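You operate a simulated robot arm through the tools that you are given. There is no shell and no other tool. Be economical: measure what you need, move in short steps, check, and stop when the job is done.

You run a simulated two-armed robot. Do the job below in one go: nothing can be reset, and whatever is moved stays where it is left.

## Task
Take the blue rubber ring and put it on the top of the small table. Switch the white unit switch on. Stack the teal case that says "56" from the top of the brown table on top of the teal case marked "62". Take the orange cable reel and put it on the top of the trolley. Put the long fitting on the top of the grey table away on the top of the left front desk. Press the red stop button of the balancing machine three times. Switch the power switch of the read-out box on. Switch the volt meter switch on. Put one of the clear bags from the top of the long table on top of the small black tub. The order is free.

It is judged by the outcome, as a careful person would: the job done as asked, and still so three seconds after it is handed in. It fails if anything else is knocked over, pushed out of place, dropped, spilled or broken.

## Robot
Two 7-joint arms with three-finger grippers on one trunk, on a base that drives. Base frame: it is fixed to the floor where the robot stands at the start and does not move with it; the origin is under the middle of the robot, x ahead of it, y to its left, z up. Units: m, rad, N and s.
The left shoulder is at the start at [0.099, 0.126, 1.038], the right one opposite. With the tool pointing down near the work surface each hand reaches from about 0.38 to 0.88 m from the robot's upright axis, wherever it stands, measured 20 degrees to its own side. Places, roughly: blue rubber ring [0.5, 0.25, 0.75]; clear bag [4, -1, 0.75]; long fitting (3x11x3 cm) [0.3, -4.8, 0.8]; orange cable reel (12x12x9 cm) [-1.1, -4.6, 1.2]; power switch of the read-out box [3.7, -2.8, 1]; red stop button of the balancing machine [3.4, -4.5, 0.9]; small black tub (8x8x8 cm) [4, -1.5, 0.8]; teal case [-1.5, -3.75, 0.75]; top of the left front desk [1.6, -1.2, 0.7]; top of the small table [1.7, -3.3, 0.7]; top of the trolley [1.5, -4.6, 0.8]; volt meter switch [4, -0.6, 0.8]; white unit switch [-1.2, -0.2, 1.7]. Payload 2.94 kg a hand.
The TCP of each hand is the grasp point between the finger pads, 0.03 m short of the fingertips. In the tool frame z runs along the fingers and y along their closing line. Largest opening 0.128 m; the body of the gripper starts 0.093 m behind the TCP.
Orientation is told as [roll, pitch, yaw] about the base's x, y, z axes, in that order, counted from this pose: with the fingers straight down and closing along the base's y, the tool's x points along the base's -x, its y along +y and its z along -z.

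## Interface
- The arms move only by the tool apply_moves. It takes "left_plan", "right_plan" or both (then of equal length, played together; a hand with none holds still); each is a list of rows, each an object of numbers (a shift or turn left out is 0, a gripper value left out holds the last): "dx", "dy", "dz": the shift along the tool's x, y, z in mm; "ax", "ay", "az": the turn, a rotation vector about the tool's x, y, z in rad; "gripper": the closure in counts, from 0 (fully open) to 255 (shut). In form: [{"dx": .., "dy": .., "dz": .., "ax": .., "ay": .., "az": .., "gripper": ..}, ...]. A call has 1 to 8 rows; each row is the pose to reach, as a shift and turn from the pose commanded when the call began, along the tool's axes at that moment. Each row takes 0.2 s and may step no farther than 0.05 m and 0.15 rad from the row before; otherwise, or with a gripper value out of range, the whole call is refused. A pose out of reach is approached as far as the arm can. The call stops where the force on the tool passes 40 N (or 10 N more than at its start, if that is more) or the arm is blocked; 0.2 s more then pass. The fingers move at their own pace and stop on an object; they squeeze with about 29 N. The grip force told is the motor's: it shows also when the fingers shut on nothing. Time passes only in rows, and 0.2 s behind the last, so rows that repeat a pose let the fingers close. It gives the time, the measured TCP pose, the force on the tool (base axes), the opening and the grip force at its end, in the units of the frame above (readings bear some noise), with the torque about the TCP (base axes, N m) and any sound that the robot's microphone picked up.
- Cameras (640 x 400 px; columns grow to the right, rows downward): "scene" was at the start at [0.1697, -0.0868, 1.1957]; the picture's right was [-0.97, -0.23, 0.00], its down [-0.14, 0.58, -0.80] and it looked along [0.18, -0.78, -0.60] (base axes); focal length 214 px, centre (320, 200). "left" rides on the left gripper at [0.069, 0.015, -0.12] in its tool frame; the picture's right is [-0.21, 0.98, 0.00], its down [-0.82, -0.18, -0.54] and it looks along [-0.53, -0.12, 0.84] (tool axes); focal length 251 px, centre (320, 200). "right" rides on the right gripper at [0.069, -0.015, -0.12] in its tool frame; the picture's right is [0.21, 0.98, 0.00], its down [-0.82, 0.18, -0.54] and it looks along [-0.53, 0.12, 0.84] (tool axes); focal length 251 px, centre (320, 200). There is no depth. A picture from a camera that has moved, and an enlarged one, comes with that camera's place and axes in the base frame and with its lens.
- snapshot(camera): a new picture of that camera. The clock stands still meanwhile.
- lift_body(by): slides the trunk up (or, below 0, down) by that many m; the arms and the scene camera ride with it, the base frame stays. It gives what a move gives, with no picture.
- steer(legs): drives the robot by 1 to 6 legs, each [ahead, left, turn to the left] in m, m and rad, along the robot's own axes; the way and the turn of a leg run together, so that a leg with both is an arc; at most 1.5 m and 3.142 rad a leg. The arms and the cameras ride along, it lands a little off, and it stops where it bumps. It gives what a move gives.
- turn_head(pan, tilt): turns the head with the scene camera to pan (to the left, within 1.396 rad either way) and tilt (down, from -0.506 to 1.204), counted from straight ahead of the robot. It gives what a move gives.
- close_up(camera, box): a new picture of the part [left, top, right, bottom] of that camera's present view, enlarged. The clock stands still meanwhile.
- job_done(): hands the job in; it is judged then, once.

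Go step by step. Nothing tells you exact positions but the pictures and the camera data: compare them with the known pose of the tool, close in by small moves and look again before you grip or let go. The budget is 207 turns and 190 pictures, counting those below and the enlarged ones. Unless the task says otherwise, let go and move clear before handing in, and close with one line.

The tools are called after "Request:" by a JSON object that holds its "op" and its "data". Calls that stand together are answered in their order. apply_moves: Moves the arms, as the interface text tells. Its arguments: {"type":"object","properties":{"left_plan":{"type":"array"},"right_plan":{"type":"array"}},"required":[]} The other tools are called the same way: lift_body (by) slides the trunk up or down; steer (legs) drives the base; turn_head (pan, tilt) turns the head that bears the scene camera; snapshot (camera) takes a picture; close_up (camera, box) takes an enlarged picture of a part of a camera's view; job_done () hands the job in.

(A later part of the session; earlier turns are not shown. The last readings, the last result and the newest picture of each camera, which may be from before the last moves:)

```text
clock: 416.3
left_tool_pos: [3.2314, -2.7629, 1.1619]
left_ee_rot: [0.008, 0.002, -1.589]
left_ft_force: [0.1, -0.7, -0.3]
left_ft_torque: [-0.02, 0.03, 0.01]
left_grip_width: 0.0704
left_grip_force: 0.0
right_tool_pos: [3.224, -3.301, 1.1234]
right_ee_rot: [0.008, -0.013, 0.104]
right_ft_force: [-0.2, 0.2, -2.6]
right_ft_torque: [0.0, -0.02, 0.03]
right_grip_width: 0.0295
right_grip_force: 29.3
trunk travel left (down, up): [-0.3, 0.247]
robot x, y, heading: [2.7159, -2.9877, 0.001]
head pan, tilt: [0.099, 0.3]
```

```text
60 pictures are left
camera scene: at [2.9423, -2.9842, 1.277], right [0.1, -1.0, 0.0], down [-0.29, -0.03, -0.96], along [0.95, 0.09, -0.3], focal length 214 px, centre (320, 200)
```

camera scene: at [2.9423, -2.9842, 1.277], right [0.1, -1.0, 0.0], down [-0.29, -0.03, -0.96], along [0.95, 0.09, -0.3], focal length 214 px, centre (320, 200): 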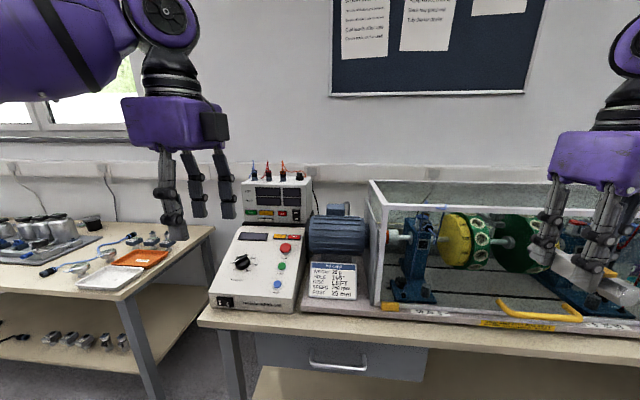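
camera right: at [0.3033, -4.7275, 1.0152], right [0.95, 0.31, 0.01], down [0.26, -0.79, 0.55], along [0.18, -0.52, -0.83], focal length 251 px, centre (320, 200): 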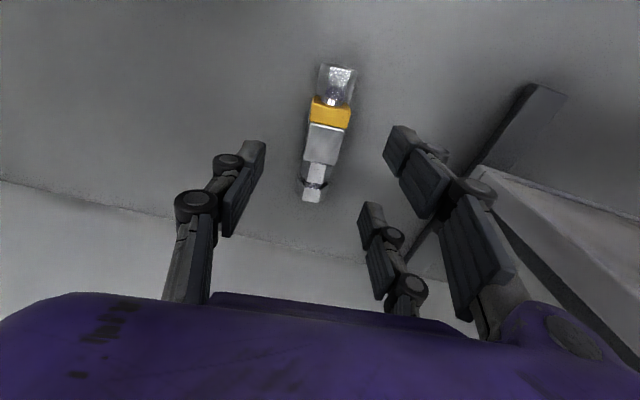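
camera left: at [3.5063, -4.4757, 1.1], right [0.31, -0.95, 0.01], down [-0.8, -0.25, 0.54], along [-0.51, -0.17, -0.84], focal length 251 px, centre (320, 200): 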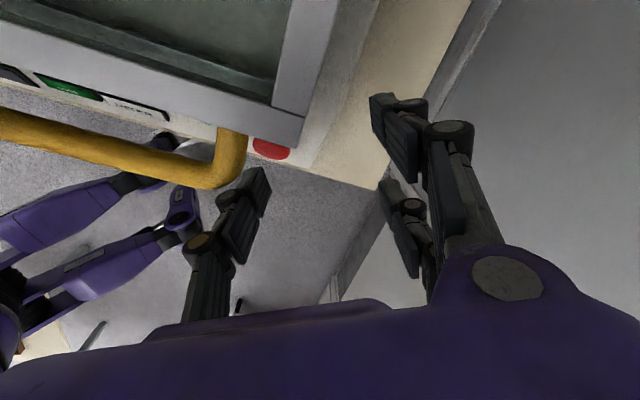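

Request:
{"op": "close_up", "data": {"camera": "scene", "box": [200, 155, 340, 320]}}

```text
2.42 times, centred on (270, 238) of scene
camera zoom: at [2.9423, -2.9842, 1.277], right [0.1, -1.0, 0.0], down [-0.29, -0.03, -0.96], along [0.95, 0.09, -0.3], focal length 520 px, centre (441, 109)
```

zoom: 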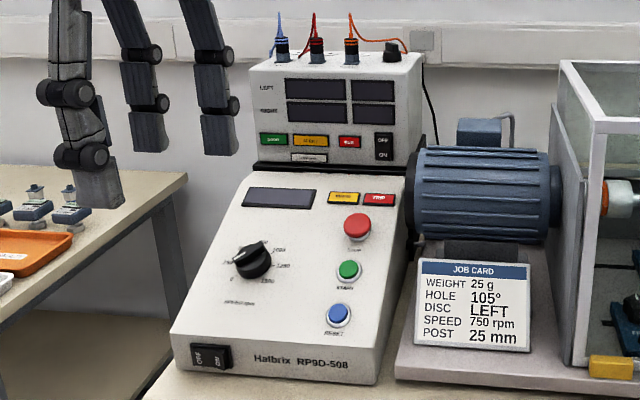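

The read-out box's switch (OFF top/ON bottom) is near (3.66,-2.82,0.96). I straighten the left hand's yaw, tuck the right hand, then bring the left hand to horizontal.

Request:
{"op": "apply_moves", "data": {"left_plan": [{"az": -0.147}, {"az": -0.294}, {"az": -0.441}, {"az": -0.588}, {"az": -0.735}, {"az": -0.882}, {"az": -1.029}, {"az": -1.176}], "right_plan": [{"dx": 30, "dz": -25}, {"dx": 60, "dz": -50}, {"dx": 90, "dz": -75}, {"dx": 110, "dz": -100}, {"dx": 110, "dz": -100}, {"dx": 110, "dz": -100}, {"dx": 110, "dz": -100}, {"dx": 110, "dz": -100}]}}

Request:
{"op": "apply_moves", "data": {"left_plan": [{"az": -0.14}, {"az": -0.28}, {"az": -0.41}]}}

Request:
{"op": "apply_moves", "data": {"left_plan": [{"ay": -0.147, "dx": -10}, {"ay": -0.294, "dx": -20}, {"ay": -0.441, "dx": -30}, {"ay": -0.588, "dx": -40}, {"ay": -0.735, "dx": -50}, {"ay": -0.882, "dx": -60}, {"ay": -1.029, "dx": -70}, {"ay": -1.176, "dx": -80}]}}

Request:
{"op": "apply_moves", "data": {"left_plan": [{"ay": -0.14, "dx": 5}, {"ay": -0.28, "dx": 10}, {"ay": -0.394, "dx": 10}]}}

```text
clock: 418.1
left_tool_pos: [3.2306, -2.7631, 1.1603]
left_ee_rot: [0.004, -0.007, -0.408]
left_ft_force: [-0.2, 0.2, -0.6]
left_ft_torque: [-0.02, -0.04, 0.0]
left_grip_width: 0.0703
left_grip_force: 0.1
right_tool_pos: [3.1152, -3.3137, 1.222]
right_ee_rot: [0.009, -0.013, 0.102]
right_ft_force: [0.1, 0.1, -2.6]
right_ft_torque: [0.03, -0.02, 0.04]
right_grip_width: 0.0291
right_grip_force: 28.6
trunk travel left (down, up): [-0.3, 0.247]
robot x, y, heading: [2.7159, -2.9894, -0.001]
head pan, tilt: [0.099, 0.3]
```

```text
clock: 418.9
left_tool_pos: [3.2312, -2.7643, 1.1613]
left_ee_rot: [0.001, -0.006, -0.001]
left_ft_force: [0.4, 0.3, 0.0]
left_ft_torque: [-0.01, 0.01, -0.02]
left_grip_width: 0.0704
left_grip_force: 0.1
right_tool_pos: [3.1152, -3.313, 1.2211]
right_ee_rot: [0.008, -0.012, 0.105]
right_ft_force: [0.6, -0.8, -2.4]
right_ft_torque: [0.0, 0.0, -0.02]
right_grip_width: 0.0295
right_grip_force: 29.5
trunk travel left (down, up): [-0.3, 0.247]
robot x, y, heading: [2.7111, -2.9895, -0.004]
head pan, tilt: [0.099, 0.3]
```

```text
clock: 420.7
left_tool_pos: [3.3114, -2.7635, 1.1617]
left_ee_rot: [0.0, -1.184, -0.002]
left_ft_force: [0.8, 0.1, -0.6]
left_ft_torque: [0.0, 0.03, 0.0]
left_grip_width: 0.0702
left_grip_force: 0.0
right_tool_pos: [3.1147, -3.3122, 1.2206]
right_ee_rot: [0.01, -0.011, 0.104]
right_ft_force: [0.7, 0.3, -2.5]
right_ft_torque: [-0.01, 0.03, 0.01]
right_grip_width: 0.0293
right_grip_force: 29.4
trunk travel left (down, up): [-0.3, 0.247]
robot x, y, heading: [2.7091, -2.9925, -0.001]
head pan, tilt: [0.099, 0.3]
```

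```text
clock: 421.5
left_tool_pos: [3.3065, -2.7639, 1.1544]
left_ee_rot: [-3.066, -1.56, 3.064]
left_ft_force: [0.7, 0.2, -5.5]
left_ft_torque: [0.01, -0.52, -0.08]
left_grip_width: 0.0702
left_grip_force: 0.2
right_tool_pos: [3.1125, -3.3138, 1.2212]
right_ee_rot: [0.008, -0.012, 0.103]
right_ft_force: [0.1, -0.6, -2.8]
right_ft_torque: [0.0, 0.0, 0.0]
right_grip_width: 0.0291
right_grip_force: 28.9
trunk travel left (down, up): [-0.3, 0.247]
robot x, y, heading: [2.7124, -2.9915, 0.002]
head pan, tilt: [0.099, 0.3]
```

The hand is level. I check the left camera view (a small force is shown).

Request:
{"op": "snapshot", "data": {"camera": "left"}}

```text
58 pictures are left
camera left: at [3.1871, -2.7469, 1.084], right [0.0, 0.98, 0.21], down [-0.55, -0.18, 0.82], along [0.83, -0.12, 0.54], focal length 251 px, centre (320, 200)
```

left: 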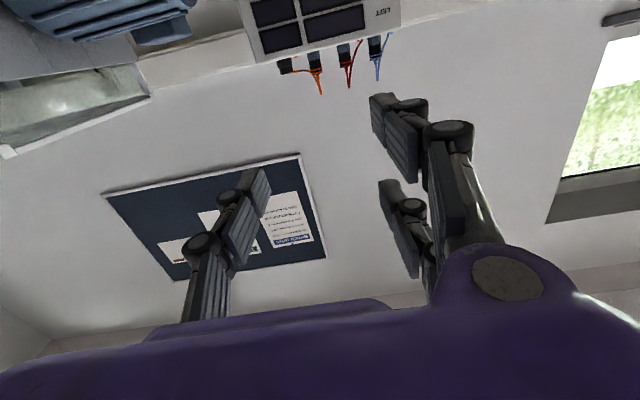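

Box front is at x≈3.69; ON target ≈(3.685,-2.823,0.957). I yaw the left hand 0.25 left and pitch it 0.3 down, raise the right hand, lower the trunk and move in.

Request:
{"op": "apply_moves", "data": {"left_plan": [{"ax": -0.125}, {"ax": -0.25}, {"ax": -0.25}], "right_plan": [{"dz": -45}, {"dz": -90}, {"dz": -130}]}}

Request:
{"op": "apply_moves", "data": {"left_plan": [{"ay": 0.15}, {"ay": 0.3}]}}

Request:
{"op": "lift_body", "data": {"by": -0.14}}

Request:
{"op": "steer", "data": {"legs": [[0, -0.06, 0], [0.19, 0, 0]]}}

Request:
{"op": "snapshot", "data": {"camera": "left"}}

```text
clock: 422.3
left_tool_pos: [3.3087, -2.7634, 1.1535]
left_ee_rot: [-3.019, -1.565, -3.014]
left_ft_force: [-0.3, 0.3, -0.1]
left_ft_torque: [0.0, 0.01, 0.03]
left_grip_width: 0.0704
left_grip_force: 0.1
right_tool_pos: [3.1173, -3.3118, 1.3135]
right_ee_rot: [0.008, -0.014, 0.102]
right_ft_force: [-0.2, -0.9, -1.0]
right_ft_torque: [0.02, 0.0, 0.0]
right_grip_width: 0.029
right_grip_force: 29.1
right hand out of reach, approached as far as the arm can: row 3
trunk travel left (down, up): [-0.3, 0.247]
robot x, y, heading: [2.7158, -2.9902, 0.001]
head pan, tilt: [0.099, 0.3]
```

```text
clock: 422.9
left_tool_pos: [3.3066, -2.764, 1.1526]
left_ee_rot: [-0.004, -1.277, 0.25]
left_ft_force: [-0.3, 0.4, 0.4]
left_ft_torque: [0.03, 0.02, -0.02]
left_grip_width: 0.0703
left_grip_force: 0.0
right_tool_pos: [3.1165, -3.3131, 1.3136]
right_ee_rot: [0.009, -0.015, 0.104]
right_ft_force: [-0.7, 0.6, -2.0]
right_ft_torque: [-0.02, 0.01, -0.01]
right_grip_width: 0.0292
right_grip_force: 29.1
trunk travel left (down, up): [-0.3, 0.247]
robot x, y, heading: [2.7102, -2.9885, -0.001]
head pan, tilt: [0.099, 0.3]
```

```text
clock: 424.6
left_tool_pos: [3.3069, -2.7623, 1.0133]
left_ee_rot: [-0.003, -1.278, 0.25]
left_ft_force: [-0.1, 0.2, 0.1]
left_ft_torque: [-0.02, 0.0, 0.0]
left_grip_width: 0.0704
left_grip_force: 0.0
right_tool_pos: [3.1635, -3.3114, 1.1376]
right_ee_rot: [0.02, 0.079, 0.103]
right_ft_force: [-0.4, -0.7, -2.9]
right_ft_torque: [-0.01, -0.02, 0.0]
right_grip_width: 0.0293
right_grip_force: 28.7
trunk travel left (down, up): [-0.16, 0.387]
robot x, y, heading: [2.7122, -2.9941, -0.001]
head pan, tilt: [0.099, 0.3]
```

```text
clock: 427.0
left_tool_pos: [3.4986, -2.8235, 1.0129]
left_ee_rot: [-0.003, -1.279, 0.249]
left_ft_force: [0.3, 0.2, 0.4]
left_ft_torque: [-0.01, -0.02, 0.01]
left_grip_width: 0.0703
left_grip_force: 0.1
right_tool_pos: [3.3541, -3.372, 1.137]
right_ee_rot: [0.02, 0.08, 0.102]
right_ft_force: [0.7, 0.4, -1.8]
right_ft_torque: [0.0, 0.01, 0.01]
right_grip_width: 0.0295
right_grip_force: 28.4
trunk travel left (down, up): [-0.16, 0.387]
robot x, y, heading: [2.906, -3.051, -0.001]
head pan, tilt: [0.099, 0.3]
```

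```text
57 pictures are left
camera left: at [3.3651, -2.8402, 0.9806], right [-0.18, 0.96, 0.2], down [-0.23, -0.24, 0.94], along [0.96, 0.12, 0.26], focal length 251 px, centre (320, 200)
```

left: 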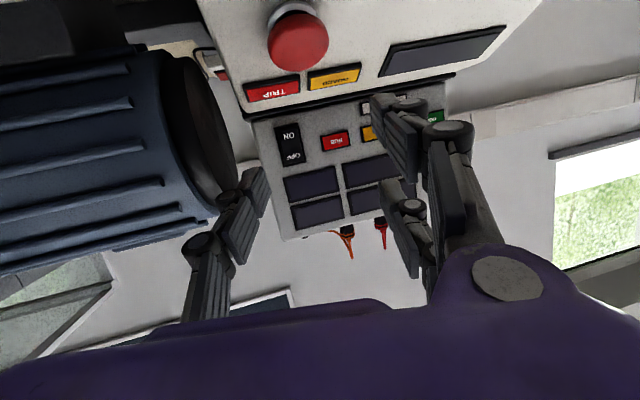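

The switch is in view: ON target ≈(3.685,-2.817,0.972). I move the finger to ~3 cm in front of it.

Request:
{"op": "apply_moves", "data": {"left_plan": [{"dx": 6.5, "dy": 40, "dz": 13}, {"dx": 3, "dy": 31, "dz": 50}, {"dx": -1, "dy": 22, "dz": 87}, {"dx": -4.7, "dy": 12.5, "dz": 124}]}}

Request:
{"op": "snapshot", "data": {"camera": "left"}}

```text
clock: 428.0
left_tool_pos: [3.6104, -2.7826, 0.9915]
left_ee_rot: [0.0, -1.293, 0.247]
left_ft_force: [-11.6, 3.2, 28.9]
left_ft_torque: [1.2, 0.48, 0.61]
left_grip_width: 0.0823
left_grip_force: 7.2
right_tool_pos: [3.351, -3.3725, 1.1377]
right_ee_rot: [0.02, 0.078, 0.099]
right_ft_force: [-0.2, -1.4, -2.2]
right_ft_torque: [0.01, 0.08, -0.02]
right_grip_width: 0.0293
right_grip_force: 29.6
trunk travel left (down, up): [-0.16, 0.387]
robot x, y, heading: [2.9005, -3.0516, -0.001]
head pan, tilt: [0.099, 0.3]
```

```text
56 pictures are left
camera left: at [3.4772, -2.7986, 0.957], right [-0.18, 0.96, 0.21], down [-0.24, -0.25, 0.94], along [0.95, 0.12, 0.28], focal length 251 px, centre (320, 200)
```

left: 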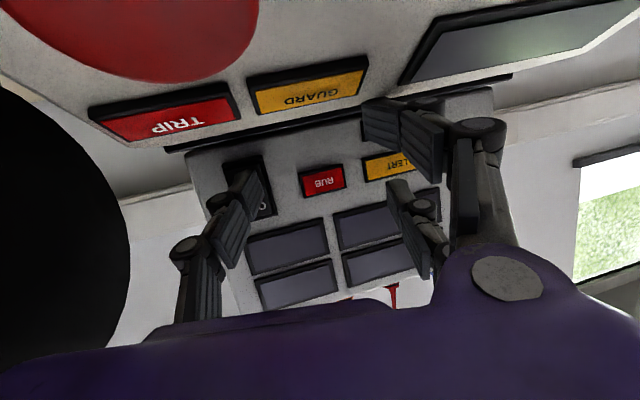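

The lower prong touched the console lip. I back off and up at once, level the hand and roll it 0.5 rad so the double prongs ride higher.

Request:
{"op": "apply_moves", "data": {"left_plan": [{"dx": -20, "dy": 4, "dz": -20}, {"dx": -25, "dy": 7, "dz": -38}]}}

Request:
{"op": "apply_moves", "data": {"left_plan": [{"ay": -0.12}, {"ay": -0.24}]}}

Request:
{"op": "apply_moves", "data": {"left_plan": [{"az": 0.13}, {"az": 0.26}, {"az": 0.39}, {"az": 0.5}]}}

Request:
{"op": "snapshot", "data": {"camera": "left"}}

```text
clock: 428.6
left_tool_pos: [3.581, -2.7816, 1.0144]
left_ee_rot: [0.002, -1.273, 0.246]
left_ft_force: [0.2, 0.9, 0.6]
left_ft_torque: [-0.04, -0.01, 0.0]
left_grip_width: 0.0707
left_grip_force: 0.4
right_tool_pos: [3.3534, -3.373, 1.1386]
right_ee_rot: [0.021, 0.08, 0.1]
right_ft_force: [0.2, -0.1, -2.8]
right_ft_torque: [0.01, 0.01, 0.03]
right_grip_width: 0.0292
right_grip_force: 29.3
trunk travel left (down, up): [-0.16, 0.387]
robot x, y, heading: [2.9038, -3.0484, -0.002]
head pan, tilt: [0.099, 0.3]
```

```text
clock: 429.2
left_tool_pos: [3.5804, -2.7822, 1.0167]
left_ee_rot: [-0.022, -1.515, 0.268]
left_ft_force: [0.9, 0.3, 0.0]
left_ft_torque: [-0.01, 0.01, -0.02]
left_grip_width: 0.0702
left_grip_force: 0.0
right_tool_pos: [3.3549, -3.3727, 1.1364]
right_ee_rot: [0.019, 0.079, 0.101]
right_ft_force: [-0.1, 0.2, -2.2]
right_ft_torque: [0.01, 0.03, 0.03]
right_grip_width: 0.0293
right_grip_force: 29.1
trunk travel left (down, up): [-0.16, 0.387]
robot x, y, heading: [2.9054, -3.0522, -0.004]
head pan, tilt: [0.099, 0.3]
```

```text
clock: 430.2
left_tool_pos: [3.5823, -2.782, 1.0162]
left_ee_rot: [1.46, -1.066, -1.226]
left_ft_force: [-0.2, -0.1, 0.5]
left_ft_torque: [0.0, -0.02, -0.01]
left_grip_width: 0.0699
left_grip_force: 0.1
right_tool_pos: [3.3543, -3.3728, 1.1372]
right_ee_rot: [0.019, 0.079, 0.102]
right_ft_force: [0.5, 0.6, -2.3]
right_ft_torque: [0.0, 0.01, -0.02]
right_grip_width: 0.0292
right_grip_force: 29.0
trunk travel left (down, up): [-0.16, 0.387]
robot x, y, heading: [2.9024, -3.0543, -0.007]
head pan, tilt: [0.099, 0.3]
```

```text
55 pictures are left
camera left: at [3.4521, -2.7656, 0.9688], right [-0.15, 0.74, 0.66], down [-0.36, -0.66, 0.66], along [0.92, -0.14, 0.36], focal length 251 px, centre (320, 200)
```

left: 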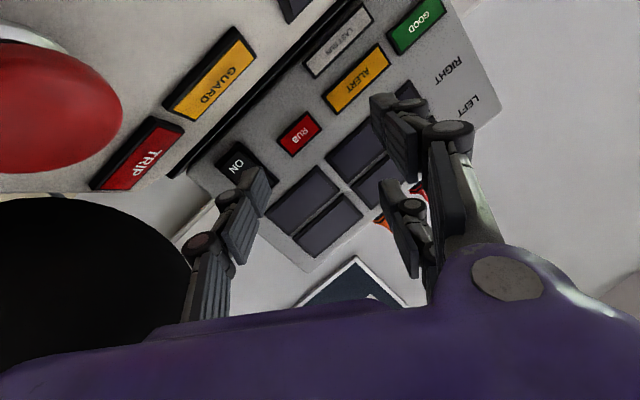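

The intersection puts the ON half at (3.648,-2.820,0.975), ~3 cm ahead of the fingertip. I align and advance gently.

Request:
{"op": "apply_moves", "data": {"left_plan": [{"dx": 12, "dy": -15.5, "dz": -1}, {"dx": 9.7, "dy": -18.4, "dz": 13.5}, {"dx": 8, "dy": -20.3, "dz": 23}, {"dx": 6.9, "dy": -21.6, "dz": 30}]}}

Request:
{"op": "snapshot", "data": {"camera": "left"}}

```text
clock: 431.2
left_tool_pos: [3.6141, -2.79, 0.9994]
left_ee_rot: [1.46, -1.069, -1.226]
left_ft_force: [0.1, 0.1, 0.3]
left_ft_torque: [0.0, 0.01, 0.0]
left_grip_width: 0.0705
left_grip_force: 0.1
right_tool_pos: [3.3533, -3.3725, 1.137]
right_ee_rot: [0.02, 0.08, 0.102]
right_ft_force: [0.0, 0.3, -2.6]
right_ft_torque: [-0.01, -0.01, 0.0]
right_grip_width: 0.0291
right_grip_force: 28.9
trunk travel left (down, up): [-0.16, 0.387]
robot x, y, heading: [2.9057, -3.0522, -0.006]
head pan, tilt: [0.099, 0.3]
```

```text
54 pictures are left
camera left: at [3.4844, -2.7738, 0.9509], right [-0.15, 0.74, 0.66], down [-0.36, -0.66, 0.66], along [0.92, -0.13, 0.36], focal length 251 px, centre (320, 200)
```

left: 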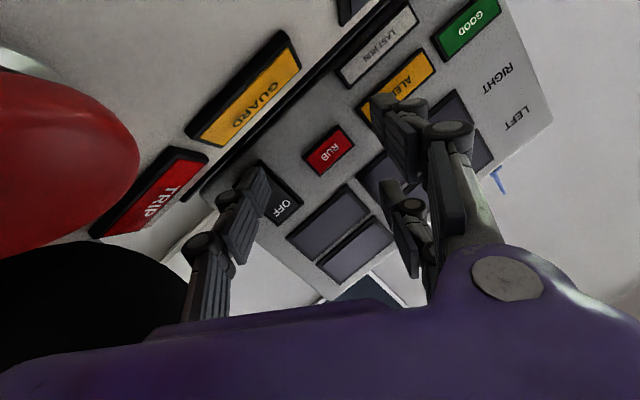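

The fingertip covers ON and isn't touching yet; advance a bit more.

Request:
{"op": "apply_moves", "data": {"left_plan": [{"dx": -1.3, "dy": -1.5, "dz": 8}, {"dx": -2.3, "dy": -2.7, "dz": 14}, {"dx": -3, "dy": -3.6, "dz": 19}]}}

```text
clock: 432.0
left_tool_pos: [3.6344, -2.7906, 1.0005]
left_ee_rot: [1.47, -1.073, -1.237]
left_ft_force: [-1.6, 0.0, 0.5]
left_ft_torque: [0.0, -0.01, -0.03]
left_grip_width: 0.0776
left_grip_force: 0.4
right_tool_pos: [3.3546, -3.3727, 1.1385]
right_ee_rot: [0.019, 0.082, 0.101]
right_ft_force: [0.5, 0.2, -2.5]
right_ft_torque: [0.02, 0.0, -0.01]
right_grip_width: 0.0292
right_grip_force: 29.2
trunk travel left (down, up): [-0.16, 0.387]
robot x, y, heading: [2.9059, -3.0505, -0.006]
head pan, tilt: [0.099, 0.3]
```

Request:
{"op": "snapshot", "data": {"camera": "left"}}

```text
53 pictures are left
camera left: at [3.5052, -2.7733, 0.9528], right [-0.16, 0.74, 0.65], down [-0.36, -0.66, 0.66], along [0.92, -0.13, 0.37], focal length 251 px, centre (320, 200)
```

left: 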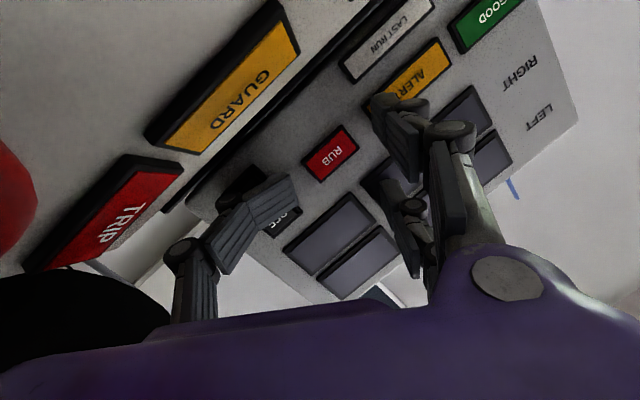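

The fingertip slid toward OFF: it was ~1.7 cm too high. I back off, lower, and press again.

Request:
{"op": "apply_moves", "data": {"left_plan": [{"dx": 5, "dy": 5.7, "dz": -29}, {"dx": 17.2, "dy": -7.5, "dz": -29}, {"dx": 14.4, "dy": -10.7, "dz": -12.5}, {"dx": 14.4, "dy": -10.7, "dz": -12.5}]}}

Request:
{"op": "snapshot", "data": {"camera": "left"}}

```text
clock: 433.0
left_tool_pos: [3.6199, -2.7975, 0.981]
left_ee_rot: [1.46, -1.068, -1.23]
left_ft_force: [-11.3, -4.5, 0.0]
left_ft_torque: [-0.15, 0.34, -0.43]
left_grip_width: 0.0753
left_grip_force: 2.9
right_tool_pos: [3.3517, -3.3722, 1.138]
right_ee_rot: [0.019, 0.079, 0.102]
right_ft_force: [0.6, -0.9, -1.9]
right_ft_torque: [-0.03, -0.03, 0.02]
right_grip_width: 0.029
right_grip_force: 28.6
trunk travel left (down, up): [-0.16, 0.387]
robot x, y, heading: [2.9003, -3.0529, -0.001]
head pan, tilt: [0.099, 0.3]
```

```text
52 pictures are left
camera left: at [3.4899, -2.7809, 0.9341], right [-0.15, 0.74, 0.66], down [-0.36, -0.66, 0.66], along [0.92, -0.14, 0.36], focal length 251 px, centre (320, 200)
```

left: 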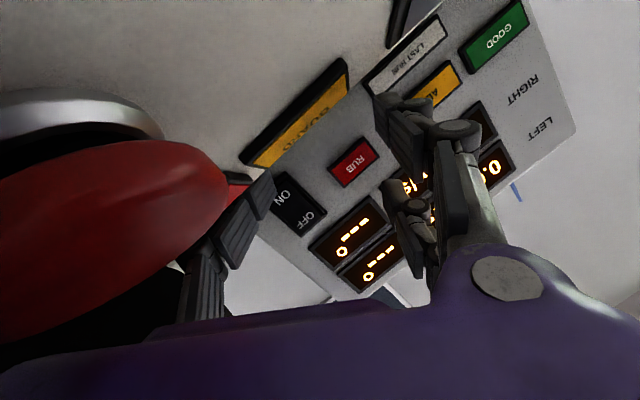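

The displays are lit: the read-out box is on. I retract back and up, then confirm.

Request:
{"op": "apply_moves", "data": {"left_plan": [{"dx": -4, "dy": 6, "dz": -30}, {"dx": -16, "dy": 26, "dz": -60}, {"dx": -30, "dy": 45, "dz": -95}]}}

Request:
{"op": "snapshot", "data": {"camera": "left"}}

```text
clock: 433.8
left_tool_pos: [3.5245, -2.795, 1.0355]
left_ee_rot: [1.462, -1.068, -1.228]
left_ft_force: [0.0, -0.8, -0.1]
left_ft_torque: [0.0, -0.01, -0.06]
left_grip_width: 0.0701
left_grip_force: 0.1
right_tool_pos: [3.3537, -3.3711, 1.138]
right_ee_rot: [0.019, 0.08, 0.102]
right_ft_force: [-0.3, -0.2, -2.1]
right_ft_torque: [-0.03, -0.01, 0.02]
right_grip_width: 0.0293
right_grip_force: 29.2
trunk travel left (down, up): [-0.16, 0.387]
robot x, y, heading: [2.9031, -3.0503, -0.005]
head pan, tilt: [0.099, 0.3]
```

```text
51 pictures are left
camera left: at [3.3949, -2.7778, 0.9875], right [-0.15, 0.74, 0.66], down [-0.36, -0.66, 0.66], along [0.92, -0.13, 0.36], focal length 251 px, centre (320, 200)
```

left: 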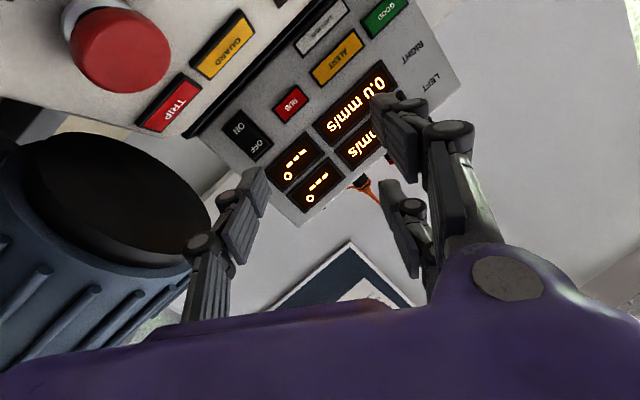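

Confirmed on. I back away and look north along the long table.

Request:
{"op": "steer", "data": {"legs": [[-0.4, 0, 0]]}}

Request:
{"op": "turn_head", "data": {"pan": 1.1, "tilt": 0.35}}

Request:
{"op": "apply_moves", "data": {"left_plan": [{"az": -0.13, "dz": -20}, {"az": -0.26, "dz": -40}, {"az": -0.39, "dz": -40}, {"az": -0.5, "dz": -40}]}}

Request:
{"op": "snapshot", "data": {"camera": "scene"}}

```text
clock: 436.3
left_tool_pos: [3.128, -2.7949, 1.0348]
left_ee_rot: [1.461, -1.068, -1.23]
left_ft_force: [-0.1, -0.8, -0.7]
left_ft_torque: [-0.01, 0.01, 0.05]
left_grip_width: 0.0705
left_grip_force: 0.1
right_tool_pos: [2.9556, -3.3707, 1.1363]
right_ee_rot: [0.02, 0.081, 0.098]
right_ft_force: [-0.1, 0.3, -2.2]
right_ft_torque: [0.02, 0.0, 0.0]
right_grip_width: 0.0292
right_grip_force: 28.4
trunk travel left (down, up): [-0.16, 0.387]
robot x, y, heading: [2.5055, -3.0489, -0.009]
head pan, tilt: [0.099, 0.3]
```

```text
clock: 437.5
left_tool_pos: [3.1283, -2.7952, 1.0336]
left_ee_rot: [1.459, -1.069, -1.228]
left_ft_force: [-0.5, -0.3, 0.5]
left_ft_torque: [0.01, -0.02, 0.01]
left_grip_width: 0.0702
left_grip_force: 0.0
right_tool_pos: [2.9562, -3.3715, 1.1374]
right_ee_rot: [0.02, 0.081, 0.101]
right_ft_force: [-0.5, 0.3, -2.5]
right_ft_torque: [0.0, 0.0, -0.03]
right_grip_width: 0.0294
right_grip_force: 29.4
trunk travel left (down, up): [-0.16, 0.387]
robot x, y, heading: [2.5073, -3.0519, -0.004]
head pan, tilt: [1.1, 0.351]
```

```text
clock: 438.5
left_tool_pos: [3.1146, -2.8043, 1.0453]
left_ee_rot: [-0.028, -1.517, 0.27]
left_ft_force: [0.2, 0.4, 0.0]
left_ft_torque: [0.0, -0.01, 0.04]
left_grip_width: 0.0701
left_grip_force: 0.0
left hand out of reach, approached as far as the arm can: row 1, 2, 3, 4
right_tool_pos: [2.9556, -3.3731, 1.1355]
right_ee_rot: [0.021, 0.083, 0.096]
right_ft_force: [0.5, -1.2, -2.5]
right_ft_torque: [0.07, 0.06, 0.02]
right_grip_width: 0.0294
right_grip_force: 28.8
trunk travel left (down, up): [-0.16, 0.387]
robot x, y, heading: [2.5026, -3.0501, -0.005]
head pan, tilt: [1.1, 0.351]
```

```text
50 pictures are left
camera scene: at [2.7316, -2.9707, 1.1215], right [0.89, -0.46, 0.0], down [-0.16, -0.3, -0.94], along [0.43, 0.84, -0.34], focal length 214 px, centre (320, 200)
```

scene: 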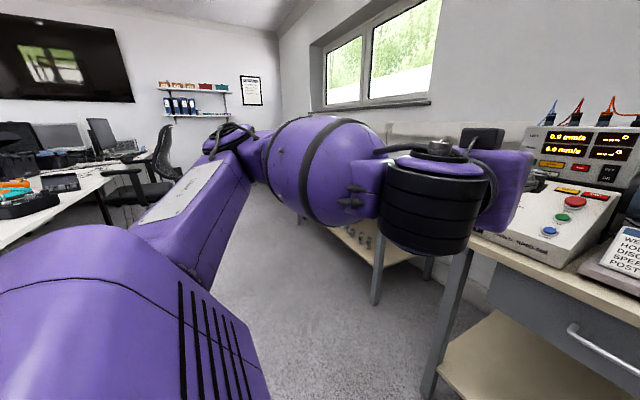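

Left front desk is at x≲1.9, north-west. I point the left hand down again, move north and turn to face the desk (−x).

Request:
{"op": "apply_moves", "data": {"left_plan": [{"ay": 0.147}, {"ay": 0.294}, {"ay": 0.441}, {"ay": 0.588}, {"ay": 0.735}, {"ay": 0.882}, {"ay": 1.029}, {"ay": 1.176}]}}

Request:
{"op": "lift_body", "data": {"by": 0.13}}

Request:
{"op": "apply_moves", "data": {"left_plan": [{"ay": 0.14}, {"ay": 0.28}, {"ay": 0.34}]}}

Request:
{"op": "steer", "data": {"legs": [[0, 1.0, 0], [0, 0, 1.57], [0, 0, 1.57]]}}

Request:
{"op": "turn_head", "data": {"pan": -0.3, "tilt": 0.45}}

Request:
{"op": "snapshot", "data": {"camera": "scene"}}

```text
clock: 440.3
left_tool_pos: [3.1138, -2.8049, 1.046]
left_ee_rot: [0.0, -0.337, 0.242]
left_ft_force: [1.1, -0.1, 0.0]
left_ft_torque: [0.01, 0.01, 0.01]
left_grip_width: 0.07
left_grip_force: 0.0
right_tool_pos: [2.9558, -3.3725, 1.1368]
right_ee_rot: [0.02, 0.08, 0.099]
right_ft_force: [-1.0, -0.5, -2.4]
right_ft_torque: [0.01, -0.01, 0.02]
right_grip_width: 0.029
right_grip_force: 29.0
trunk travel left (down, up): [-0.16, 0.387]
robot x, y, heading: [2.5064, -3.0518, -0.002]
head pan, tilt: [1.1, 0.351]
```

```text
clock: 441.9
left_tool_pos: [3.113, -2.8053, 1.1753]
left_ee_rot: [-0.001, -0.339, 0.245]
left_ft_force: [0.5, 0.6, -0.6]
left_ft_torque: [0.01, -0.03, 0.01]
left_grip_width: 0.0703
left_grip_force: 0.2
right_tool_pos: [2.9567, -3.3717, 1.2661]
right_ee_rot: [0.018, 0.08, 0.099]
right_ft_force: [-0.3, -0.4, -3.4]
right_ft_torque: [0.01, 0.03, 0.03]
right_grip_width: 0.0293
right_grip_force: 29.4
trunk travel left (down, up): [-0.29, 0.257]
robot x, y, heading: [2.5051, -3.0487, 0.0]
head pan, tilt: [1.1, 0.351]
```

```text
clock: 442.7
left_tool_pos: [3.1129, -2.8058, 1.1743]
left_ee_rot: [-0.001, 0.0, 0.244]
left_ft_force: [-0.7, -0.3, 0.2]
left_ft_torque: [0.02, -0.01, 0.02]
left_grip_width: 0.0705
left_grip_force: 0.1
right_tool_pos: [2.9559, -3.3708, 1.2664]
right_ee_rot: [0.019, 0.079, 0.1]
right_ft_force: [-0.3, -0.2, -2.6]
right_ft_torque: [-0.01, 0.0, 0.04]
right_grip_width: 0.0293
right_grip_force: 29.0
trunk travel left (down, up): [-0.29, 0.257]
robot x, y, heading: [2.5018, -3.0482, -0.003]
head pan, tilt: [1.1, 0.351]
```

```text
clock: 459.4
left_tool_pos: [1.9059, -2.3126, 1.1743]
left_ee_rot: [0.0, -0.002, -2.878]
left_ft_force: [0.4, -0.4, -0.6]
left_ft_torque: [-0.03, -0.01, 0.03]
left_grip_width: 0.0703
left_grip_force: 0.1
right_tool_pos: [2.0514, -1.7429, 1.2673]
right_ee_rot: [0.018, 0.082, -3.022]
right_ft_force: [0.0, 0.4, -2.4]
right_ft_torque: [-0.03, 0.02, 0.06]
right_grip_width: 0.0294
right_grip_force: 28.8
trunk travel left (down, up): [-0.29, 0.257]
robot x, y, heading: [2.5081, -2.0544, -3.132]
head pan, tilt: [1.1, 0.351]
```

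```text
clock: 461.0
left_tool_pos: [1.9053, -2.312, 1.1757]
left_ee_rot: [-0.001, -0.002, -2.878]
left_ft_force: [0.7, 0.1, 0.3]
left_ft_torque: [-0.03, 0.02, -0.04]
left_grip_width: 0.0704
left_grip_force: 0.0
right_tool_pos: [2.0516, -1.7429, 1.2677]
right_ee_rot: [0.021, 0.08, -3.024]
right_ft_force: [0.1, 0.9, -2.1]
right_ft_torque: [-0.02, 0.03, 0.0]
right_grip_width: 0.0292
right_grip_force: 29.1
trunk travel left (down, up): [-0.29, 0.257]
robot x, y, heading: [2.5071, -2.0594, -3.126]
head pan, tilt: [-0.3, 0.45]
```

```text
49 pictures are left
camera scene: at [2.2809, -2.0347, 1.2533], right [0.28, 0.96, 0.0], down [0.42, -0.12, -0.9], along [-0.86, 0.25, -0.44], focal length 214 px, centre (320, 200)
```

scene: 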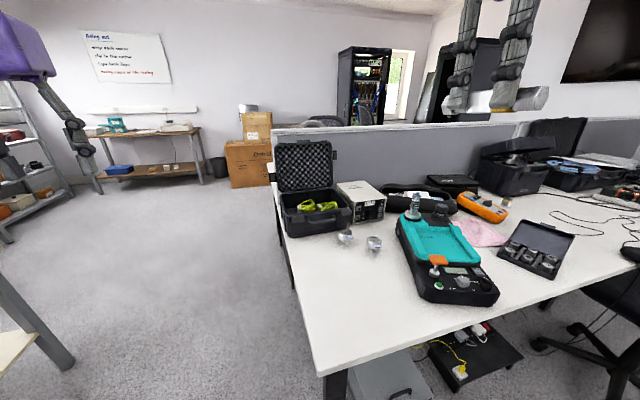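

There is clear space at the desk's near-left corner, about (1.85,-1.86). The right hand is well placed; I bring the fitting over it and lower.

Request:
{"op": "apply_moves", "data": {"right_plan": [{"dx": -26, "dy": 12, "dz": 31, "ay": -0.02}, {"dx": -52, "dy": 24, "dz": 62, "ay": -0.04}, {"dx": -78, "dy": 36, "dz": 93, "ay": -0.06}, {"dx": -104, "dy": 48, "dz": 124, "ay": -0.08}, {"dx": -130, "dy": 60, "dz": 155, "ay": -0.08}, {"dx": -156, "dy": 72, "dz": 186, "ay": -0.08}, {"dx": -182, "dy": 84, "dz": 217, "ay": -0.08}, {"dx": -210, "dy": 93, "dz": 248, "ay": -0.08}]}}

Request:
{"op": "apply_moves", "data": {"right_plan": [{"dz": 45}, {"dz": 90}, {"dz": 130}, {"dz": 165}, {"dz": 190}]}}

Request:
{"op": "snapshot", "data": {"camera": "scene"}}

```text
clock: 462.8
left_tool_pos: [1.9041, -2.3118, 1.1739]
left_ee_rot: [0.0, -0.001, -2.878]
left_ft_force: [-0.5, -0.3, 0.0]
left_ft_torque: [0.03, -0.02, 0.01]
left_grip_width: 0.07
left_grip_force: 0.1
right_tool_pos: [1.8734, -1.864, 1.0049]
right_ee_rot: [0.019, 0.001, -3.027]
right_ft_force: [-0.6, -0.7, -2.3]
right_ft_torque: [-0.03, -0.07, 0.02]
right_grip_width: 0.0293
right_grip_force: 29.0
trunk travel left (down, up): [-0.29, 0.257]
robot x, y, heading: [2.507, -2.0568, -3.128]
head pan, tilt: [-0.3, 0.45]
```

```text
clock: 464.0
left_tool_pos: [1.9058, -2.3117, 1.1756]
left_ee_rot: [0.0, -0.003, -2.877]
left_ft_force: [-0.4, 0.0, 0.1]
left_ft_torque: [0.0, -0.01, -0.01]
left_grip_width: 0.0705
left_grip_force: 0.1
right_tool_pos: [1.8761, -1.8672, 0.8146]
right_ee_rot: [0.021, -0.002, -3.025]
right_ft_force: [0.2, 0.0, -3.0]
right_ft_torque: [-0.02, -0.01, -0.02]
right_grip_width: 0.0294
right_grip_force: 29.2
trunk travel left (down, up): [-0.29, 0.257]
robot x, y, heading: [2.5062, -2.0581, -3.13]
head pan, tilt: [-0.3, 0.45]
```

```text
48 pictures are left
camera scene: at [2.2805, -2.0343, 1.2532], right [0.28, 0.96, 0.0], down [0.42, -0.12, -0.9], along [-0.86, 0.25, -0.44], focal length 214 px, centre (320, 200)
```

scene: 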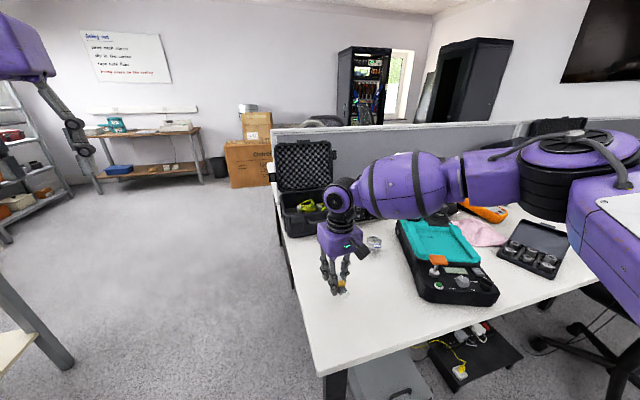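

Good spot. Lower to contact and release.

Request:
{"op": "apply_moves", "data": {"right_plan": [{"dz": 25}, {"dz": 38}, {"dz": 44}, {"dz": 50}, {"dz": 56}]}}

```text
clock: 465.2
left_tool_pos: [1.9051, -2.312, 1.1747]
left_ee_rot: [-0.001, -0.002, -2.88]
left_ft_force: [0.5, -0.9, -0.9]
left_ft_torque: [-0.04, 0.02, 0.01]
left_grip_width: 0.0702
left_grip_force: 0.0
right_tool_pos: [1.8809, -1.8614, 0.7758]
right_ee_rot: [0.02, -0.001, -3.025]
right_ft_force: [-0.3, 0.3, -2.3]
right_ft_torque: [0.02, -0.03, -0.01]
right_grip_width: 0.029
right_grip_force: 28.9
right hand out of reach, approached as far as the arm can: row 2, 3, 4, 5
trunk travel left (down, up): [-0.29, 0.257]
robot x, y, heading: [2.5079, -2.055, -3.127]
head pan, tilt: [-0.3, 0.45]
```

Request:
{"op": "steer", "data": {"legs": [[0.06, 0, 0]]}}

Request:
{"op": "apply_moves", "data": {"right_plan": [{"dx": 20}, {"dx": 35, "dz": 5}, {"dx": 35, "dz": 10}, {"dx": 35, "dz": 16}, {"dx": 35, "dz": 22}]}}

```text
clock: 466.1
left_tool_pos: [1.8448, -2.3139, 1.1754]
left_ee_rot: [0.0, 0.0, -2.879]
left_ft_force: [-1.4, -0.4, 0.2]
left_ft_torque: [0.01, -0.07, 0.02]
left_grip_width: 0.0702
left_grip_force: 0.0
right_tool_pos: [1.82, -1.8624, 0.7752]
right_ee_rot: [0.019, 0.002, -3.025]
right_ft_force: [-0.6, -0.3, -2.5]
right_ft_torque: [0.02, -0.04, 0.04]
right_grip_width: 0.029
right_grip_force: 29.0
trunk travel left (down, up): [-0.29, 0.257]
robot x, y, heading: [2.4516, -2.0619, -3.128]
head pan, tilt: [-0.3, 0.45]
```

```text
clock: 467.3
left_tool_pos: [1.8494, -2.3137, 1.1773]
left_ee_rot: [-0.004, -0.003, -2.877]
left_ft_force: [-0.4, -0.5, -0.3]
left_ft_torque: [-0.03, -0.02, -0.03]
left_grip_width: 0.0704
left_grip_force: 0.1
right_tool_pos: [1.8569, -1.8597, 0.7594]
right_ee_rot: [0.018, -0.008, -3.026]
right_ft_force: [-1.5, 4.7, 39.9]
right_ft_torque: [0.63, -0.58, 0.2]
right_grip_width: 0.0296
right_grip_force: 29.8
trunk travel left (down, up): [-0.29, 0.257]
robot x, y, heading: [2.4497, -2.0587, -3.123]
head pan, tilt: [-0.3, 0.45]
```

Contact at 0.759. I relieve slightly, open, and lift away.

Request:
{"op": "apply_moves", "data": {"right_plan": [{"dz": -6}, {"dz": -6, "gripper": 110}, {"dz": -6}, {"dz": -6}, {"dz": -50}, {"dz": -100}, {"dz": -150}, {"dz": -200}]}}

Request:
{"op": "snapshot", "data": {"camera": "right"}}

```text
clock: 469.1
left_tool_pos: [1.8481, -2.314, 1.1765]
left_ee_rot: [-0.001, -0.002, -2.877]
left_ft_force: [0.3, -0.9, -0.2]
left_ft_torque: [-0.02, -0.01, 0.01]
left_grip_width: 0.0705
left_grip_force: 0.1
right_tool_pos: [1.8572, -1.8545, 0.9562]
right_ee_rot: [0.021, 0.002, -3.026]
right_ft_force: [-0.5, 0.9, 0.5]
right_ft_torque: [-0.01, 0.02, -0.02]
right_grip_width: 0.0729
right_grip_force: 0.0
trunk travel left (down, up): [-0.29, 0.257]
robot x, y, heading: [2.449, -2.0568, -3.129]
head pan, tilt: [-0.3, 0.45]
```

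```text
47 pictures are left
camera right: at [1.9233, -1.8294, 1.0763], right [0.33, -0.95, 0.02], down [-0.8, -0.26, 0.54], along [-0.51, -0.19, -0.84], focal length 251 px, centre (320, 200)
```

right: 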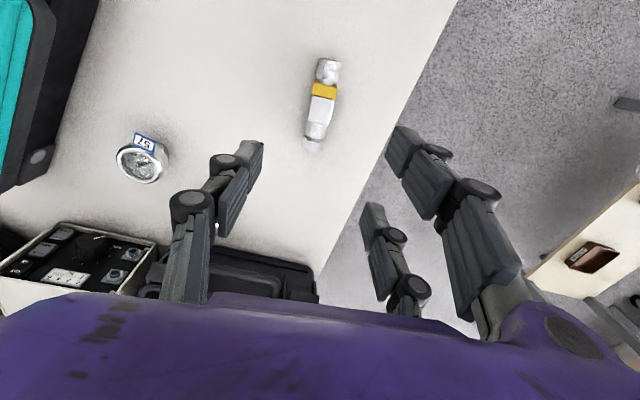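

The fitting lies on the desk. I raise the hand, back off, turn around to face the long table (+x) and move north.

Request:
{"op": "apply_moves", "data": {"right_plan": [{"dz": -45}, {"dz": -90}, {"dz": -130, "dx": 20}, {"dz": -160, "dx": 50}, {"dz": -170, "dx": 95}]}}

Request:
{"op": "steer", "data": {"legs": [[-0.25, 0, 0], [0, 0, -1.57], [0, 0, -1.565], [0, 0.8, 0]]}}

Request:
{"op": "turn_head", "data": {"pan": 0.0, "tilt": 0.35}}

Request:
{"op": "snapshot", "data": {"camera": "scene"}}

```text
clock: 470.3
left_tool_pos: [1.8471, -2.3115, 1.1771]
left_ee_rot: [0.001, -0.004, -2.878]
left_ft_force: [0.7, 0.3, -0.2]
left_ft_torque: [-0.02, 0.04, -0.02]
left_grip_width: 0.0703
left_grip_force: 0.1
right_tool_pos: [1.9521, -1.8393, 1.1257]
right_ee_rot: [0.02, 0.0, -3.027]
right_ft_force: [0.0, 0.1, -0.1]
right_ft_torque: [-0.03, 0.07, -0.01]
right_grip_width: 0.073
right_grip_force: 0.0
trunk travel left (down, up): [-0.29, 0.257]
robot x, y, heading: [2.4469, -2.0575, -3.131]
head pan, tilt: [-0.3, 0.45]
```

```text
clock: 486.8
left_tool_pos: [3.2669, -0.9851, 1.1758]
left_ee_rot: [0.001, -0.002, 0.284]
left_ft_force: [0.6, 0.2, 0.5]
left_ft_torque: [-0.02, 0.03, -0.03]
left_grip_width: 0.0702
left_grip_force: 0.1
right_tool_pos: [3.1744, -1.4607, 1.1233]
right_ee_rot: [0.02, 0.0, 0.138]
right_ft_force: [0.1, 0.7, -0.3]
right_ft_torque: [0.02, -0.01, 0.01]
right_grip_width: 0.0724
right_grip_force: 0.0
trunk travel left (down, up): [-0.29, 0.257]
robot x, y, heading: [2.6718, -1.2523, 0.032]
head pan, tilt: [-0.3, 0.45]
```

```text
clock: 487.6
left_tool_pos: [3.2665, -0.9859, 1.1756]
left_ee_rot: [-0.001, -0.002, 0.285]
left_ft_force: [0.5, 0.5, 0.5]
left_ft_torque: [0.0, 0.0, -0.03]
left_grip_width: 0.0704
left_grip_force: 0.0
right_tool_pos: [3.1738, -1.4605, 1.1247]
right_ee_rot: [0.017, 0.0, 0.139]
right_ft_force: [0.2, 0.2, 0.6]
right_ft_torque: [-0.02, 0.02, -0.01]
right_grip_width: 0.0729
right_grip_force: 0.1
trunk travel left (down, up): [-0.29, 0.257]
robot x, y, heading: [2.6693, -1.2558, 0.043]
head pan, tilt: [0.0, 0.351]
```

```text
46 pictures are left
camera scene: at [2.9036, -1.2472, 1.2625], right [0.04, -1.0, 0.0], down [-0.34, -0.01, -0.94], along [0.94, 0.03, -0.34], focal length 214 px, centre (320, 200)
```

scene: 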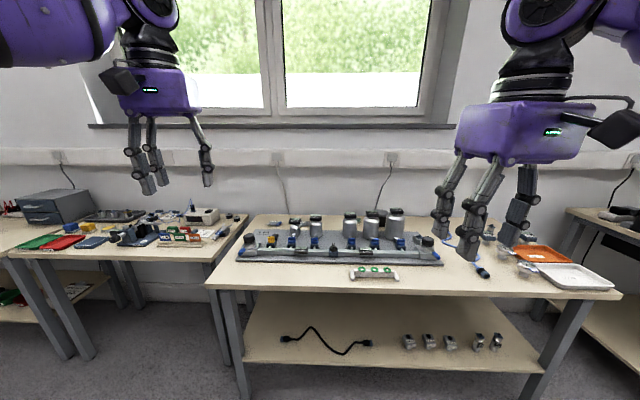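

Request:
{"op": "close_up", "data": {"camera": "scene", "box": [230, 190, 450, 290]}}

Request:
{"op": "close_up", "data": {"camera": "scene", "box": [80, 185, 260, 275]}}

```text
2.91 times, centred on (340, 240) of scene
camera zoom: at [2.9036, -1.2472, 1.2625], right [0.04, -1.0, 0.0], down [-0.34, -0.01, -0.94], along [0.94, 0.03, -0.34], focal length 624 px, centre (262, 84)
```

zoom: 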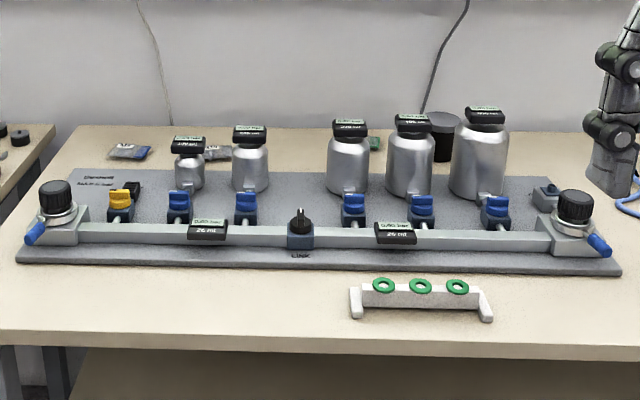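

```text
3.56 times, centred on (170, 230) of scene
camera zoom: at [2.9036, -1.2472, 1.2625], right [0.04, -1.0, 0.0], down [-0.34, -0.01, -0.94], along [0.94, 0.03, -0.34], focal length 763 px, centre (853, 93)
```

zoom: 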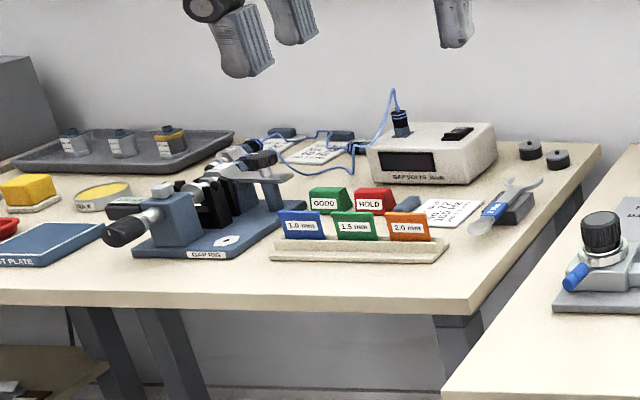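

Bags lie at the back of the long table: bag 1 ≈(3.936,-0.966), bag 2 ≈(3.93,-1.13); the black tub ≈(3.91,-1.54). I move in so the left hand can reach bag 1.

Request:
{"op": "steer", "data": {"legs": [[0, 0, -0.04], [0.57, 0, 0]]}}

Request:
{"op": "apply_moves", "data": {"left_plan": [{"dx": -10, "az": 0.14, "gripper": 0}, {"dx": -20, "az": 0.28, "dz": 20}, {"dx": -20, "az": 0.28, "dz": 60}]}}

Request:
{"op": "snapshot", "data": {"camera": "left"}}

```text
clock: 491.2
left_tool_pos: [3.8494, -1.0129, 1.1758]
left_ee_rot: [0.001, -0.002, 0.244]
left_ft_force: [-1.0, 0.5, 0.5]
left_ft_torque: [0.02, 0.01, -0.03]
left_grip_width: 0.0702
left_grip_force: 0.1
right_tool_pos: [3.7354, -1.484, 1.1248]
right_ee_rot: [0.02, 0.0, 0.099]
right_ft_force: [-0.8, -0.6, -0.2]
right_ft_torque: [-0.01, -0.01, 0.01]
right_grip_width: 0.073
right_grip_force: 0.0
trunk travel left (down, up): [-0.29, 0.257]
robot x, y, heading: [3.2432, -1.2547, -0.005]
head pan, tilt: [0.0, 0.351]
```

```text
clock: 492.0
left_tool_pos: [3.8682, -1.0068, 1.1148]
left_ee_rot: [-0.001, -0.001, -0.039]
left_ft_force: [0.8, 0.5, -0.2]
left_ft_torque: [-0.03, -0.02, -0.01]
left_grip_width: 0.1278
left_grip_force: 0.0
right_tool_pos: [3.7358, -1.4835, 1.1248]
right_ee_rot: [0.021, 0.001, 0.096]
right_ft_force: [-0.3, -0.5, 0.5]
right_ft_torque: [0.02, 0.02, -0.03]
right_grip_width: 0.0727
right_grip_force: 0.1
trunk travel left (down, up): [-0.29, 0.257]
robot x, y, heading: [3.2419, -1.2556, -0.004]
head pan, tilt: [0.0, 0.351]
```

```text
43 pictures are left
camera left: at [3.8001, -0.9877, 1.2344], right [0.25, 0.97, 0.0], down [0.81, -0.21, 0.54], along [0.52, -0.14, -0.84], focal length 251 px, centre (320, 200)
```

left: 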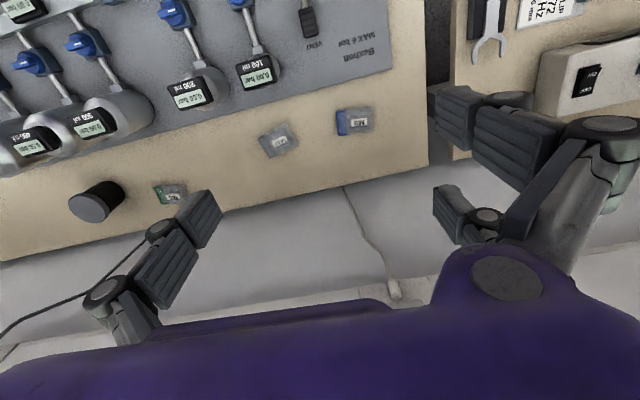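

I see three bags, the tub and the volt meter. Bag 1 is at (3.942,-0.961). I move above it, then descend.

Request:
{"op": "apply_moves", "data": {"left_plan": [{"dx": -15, "dy": 15, "dz": 30, "gripper": 70}, {"dx": -30, "dy": 30, "dz": 60}, {"dx": -45, "dy": 46, "dz": 90}, {"dx": -60, "dy": 46, "dz": 125}, {"dx": -74, "dy": 46, "dz": 160}, {"dx": -74, "dy": 46, "dz": 200}]}}

Request:
{"op": "snapshot", "data": {"camera": "left"}}

```text
clock: 493.4
left_tool_pos: [3.9431, -0.9613, 0.9171]
left_ee_rot: [-0.001, -0.004, -0.037]
left_ft_force: [-0.8, 0.0, 0.2]
left_ft_torque: [0.02, 0.01, 0.01]
left_grip_width: 0.0928
left_grip_force: 0.1
left hand out of reach, approached as far as the arm can: row 5, 6
right_tool_pos: [3.7351, -1.4825, 1.1239]
right_ee_rot: [0.019, -0.001, 0.096]
right_ft_force: [0.7, 1.1, 0.4]
right_ft_torque: [0.03, -0.03, 0.0]
right_grip_width: 0.0728
right_grip_force: 0.1
trunk travel left (down, up): [-0.29, 0.257]
robot x, y, heading: [3.2422, -1.258, -0.002]
head pan, tilt: [0.0, 0.351]
```

```text
42 pictures are left
camera left: at [3.8755, -0.9409, 1.0355], right [0.25, 0.97, 0.0], down [0.81, -0.21, 0.54], along [0.53, -0.14, -0.84], focal length 251 px, centre (320, 200)
```

left: 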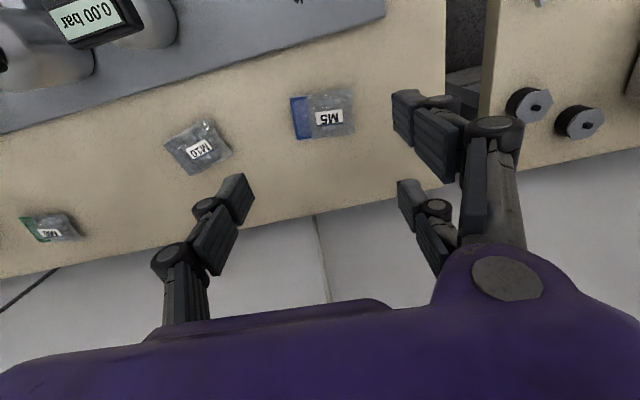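

Centred over bag M5. Descend to the table and close.

Request:
{"op": "apply_moves", "data": {"left_plan": [{"dy": 6, "dz": 45}, {"dy": 6, "dz": 85}, {"dy": 6, "dz": 115}, {"dy": 6, "dz": 128}]}}

Request:
{"op": "snapshot", "data": {"camera": "left"}}

```text
clock: 494.4
left_tool_pos: [3.9342, -0.9359, 0.7924]
left_ee_rot: [-0.002, -0.003, -0.036]
left_ft_force: [1.6, -0.1, 0.3]
left_ft_torque: [-0.02, 0.05, -0.02]
left_grip_width: 0.0929
left_grip_force: 0.1
left hand out of reach, approached as far as the arm can: row 2, 3, 4
right_tool_pos: [3.7352, -1.4827, 1.1242]
right_ee_rot: [0.019, 0.0, 0.096]
right_ft_force: [1.1, 0.6, -0.2]
right_ft_torque: [-0.06, 0.02, 0.03]
right_grip_width: 0.0726
right_grip_force: 0.1
trunk travel left (down, up): [-0.29, 0.257]
robot x, y, heading: [3.2416, -1.2552, -0.004]
head pan, tilt: [0.0, 0.351]
```

```text
41 pictures are left
camera left: at [3.8647, -0.9159, 0.9104], right [0.25, 0.97, 0.0], down [0.81, -0.21, 0.54], along [0.53, -0.14, -0.84], focal length 251 px, centre (320, 200)
```

left: 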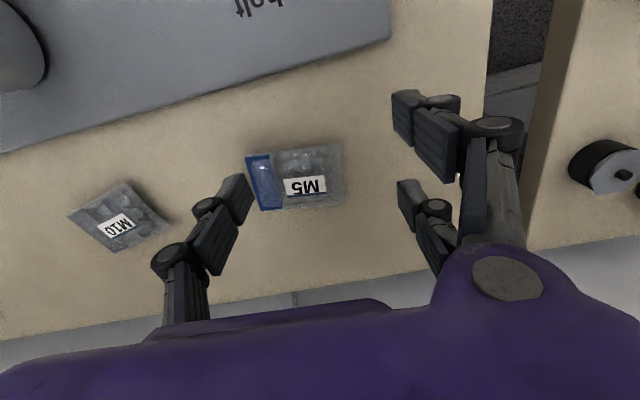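

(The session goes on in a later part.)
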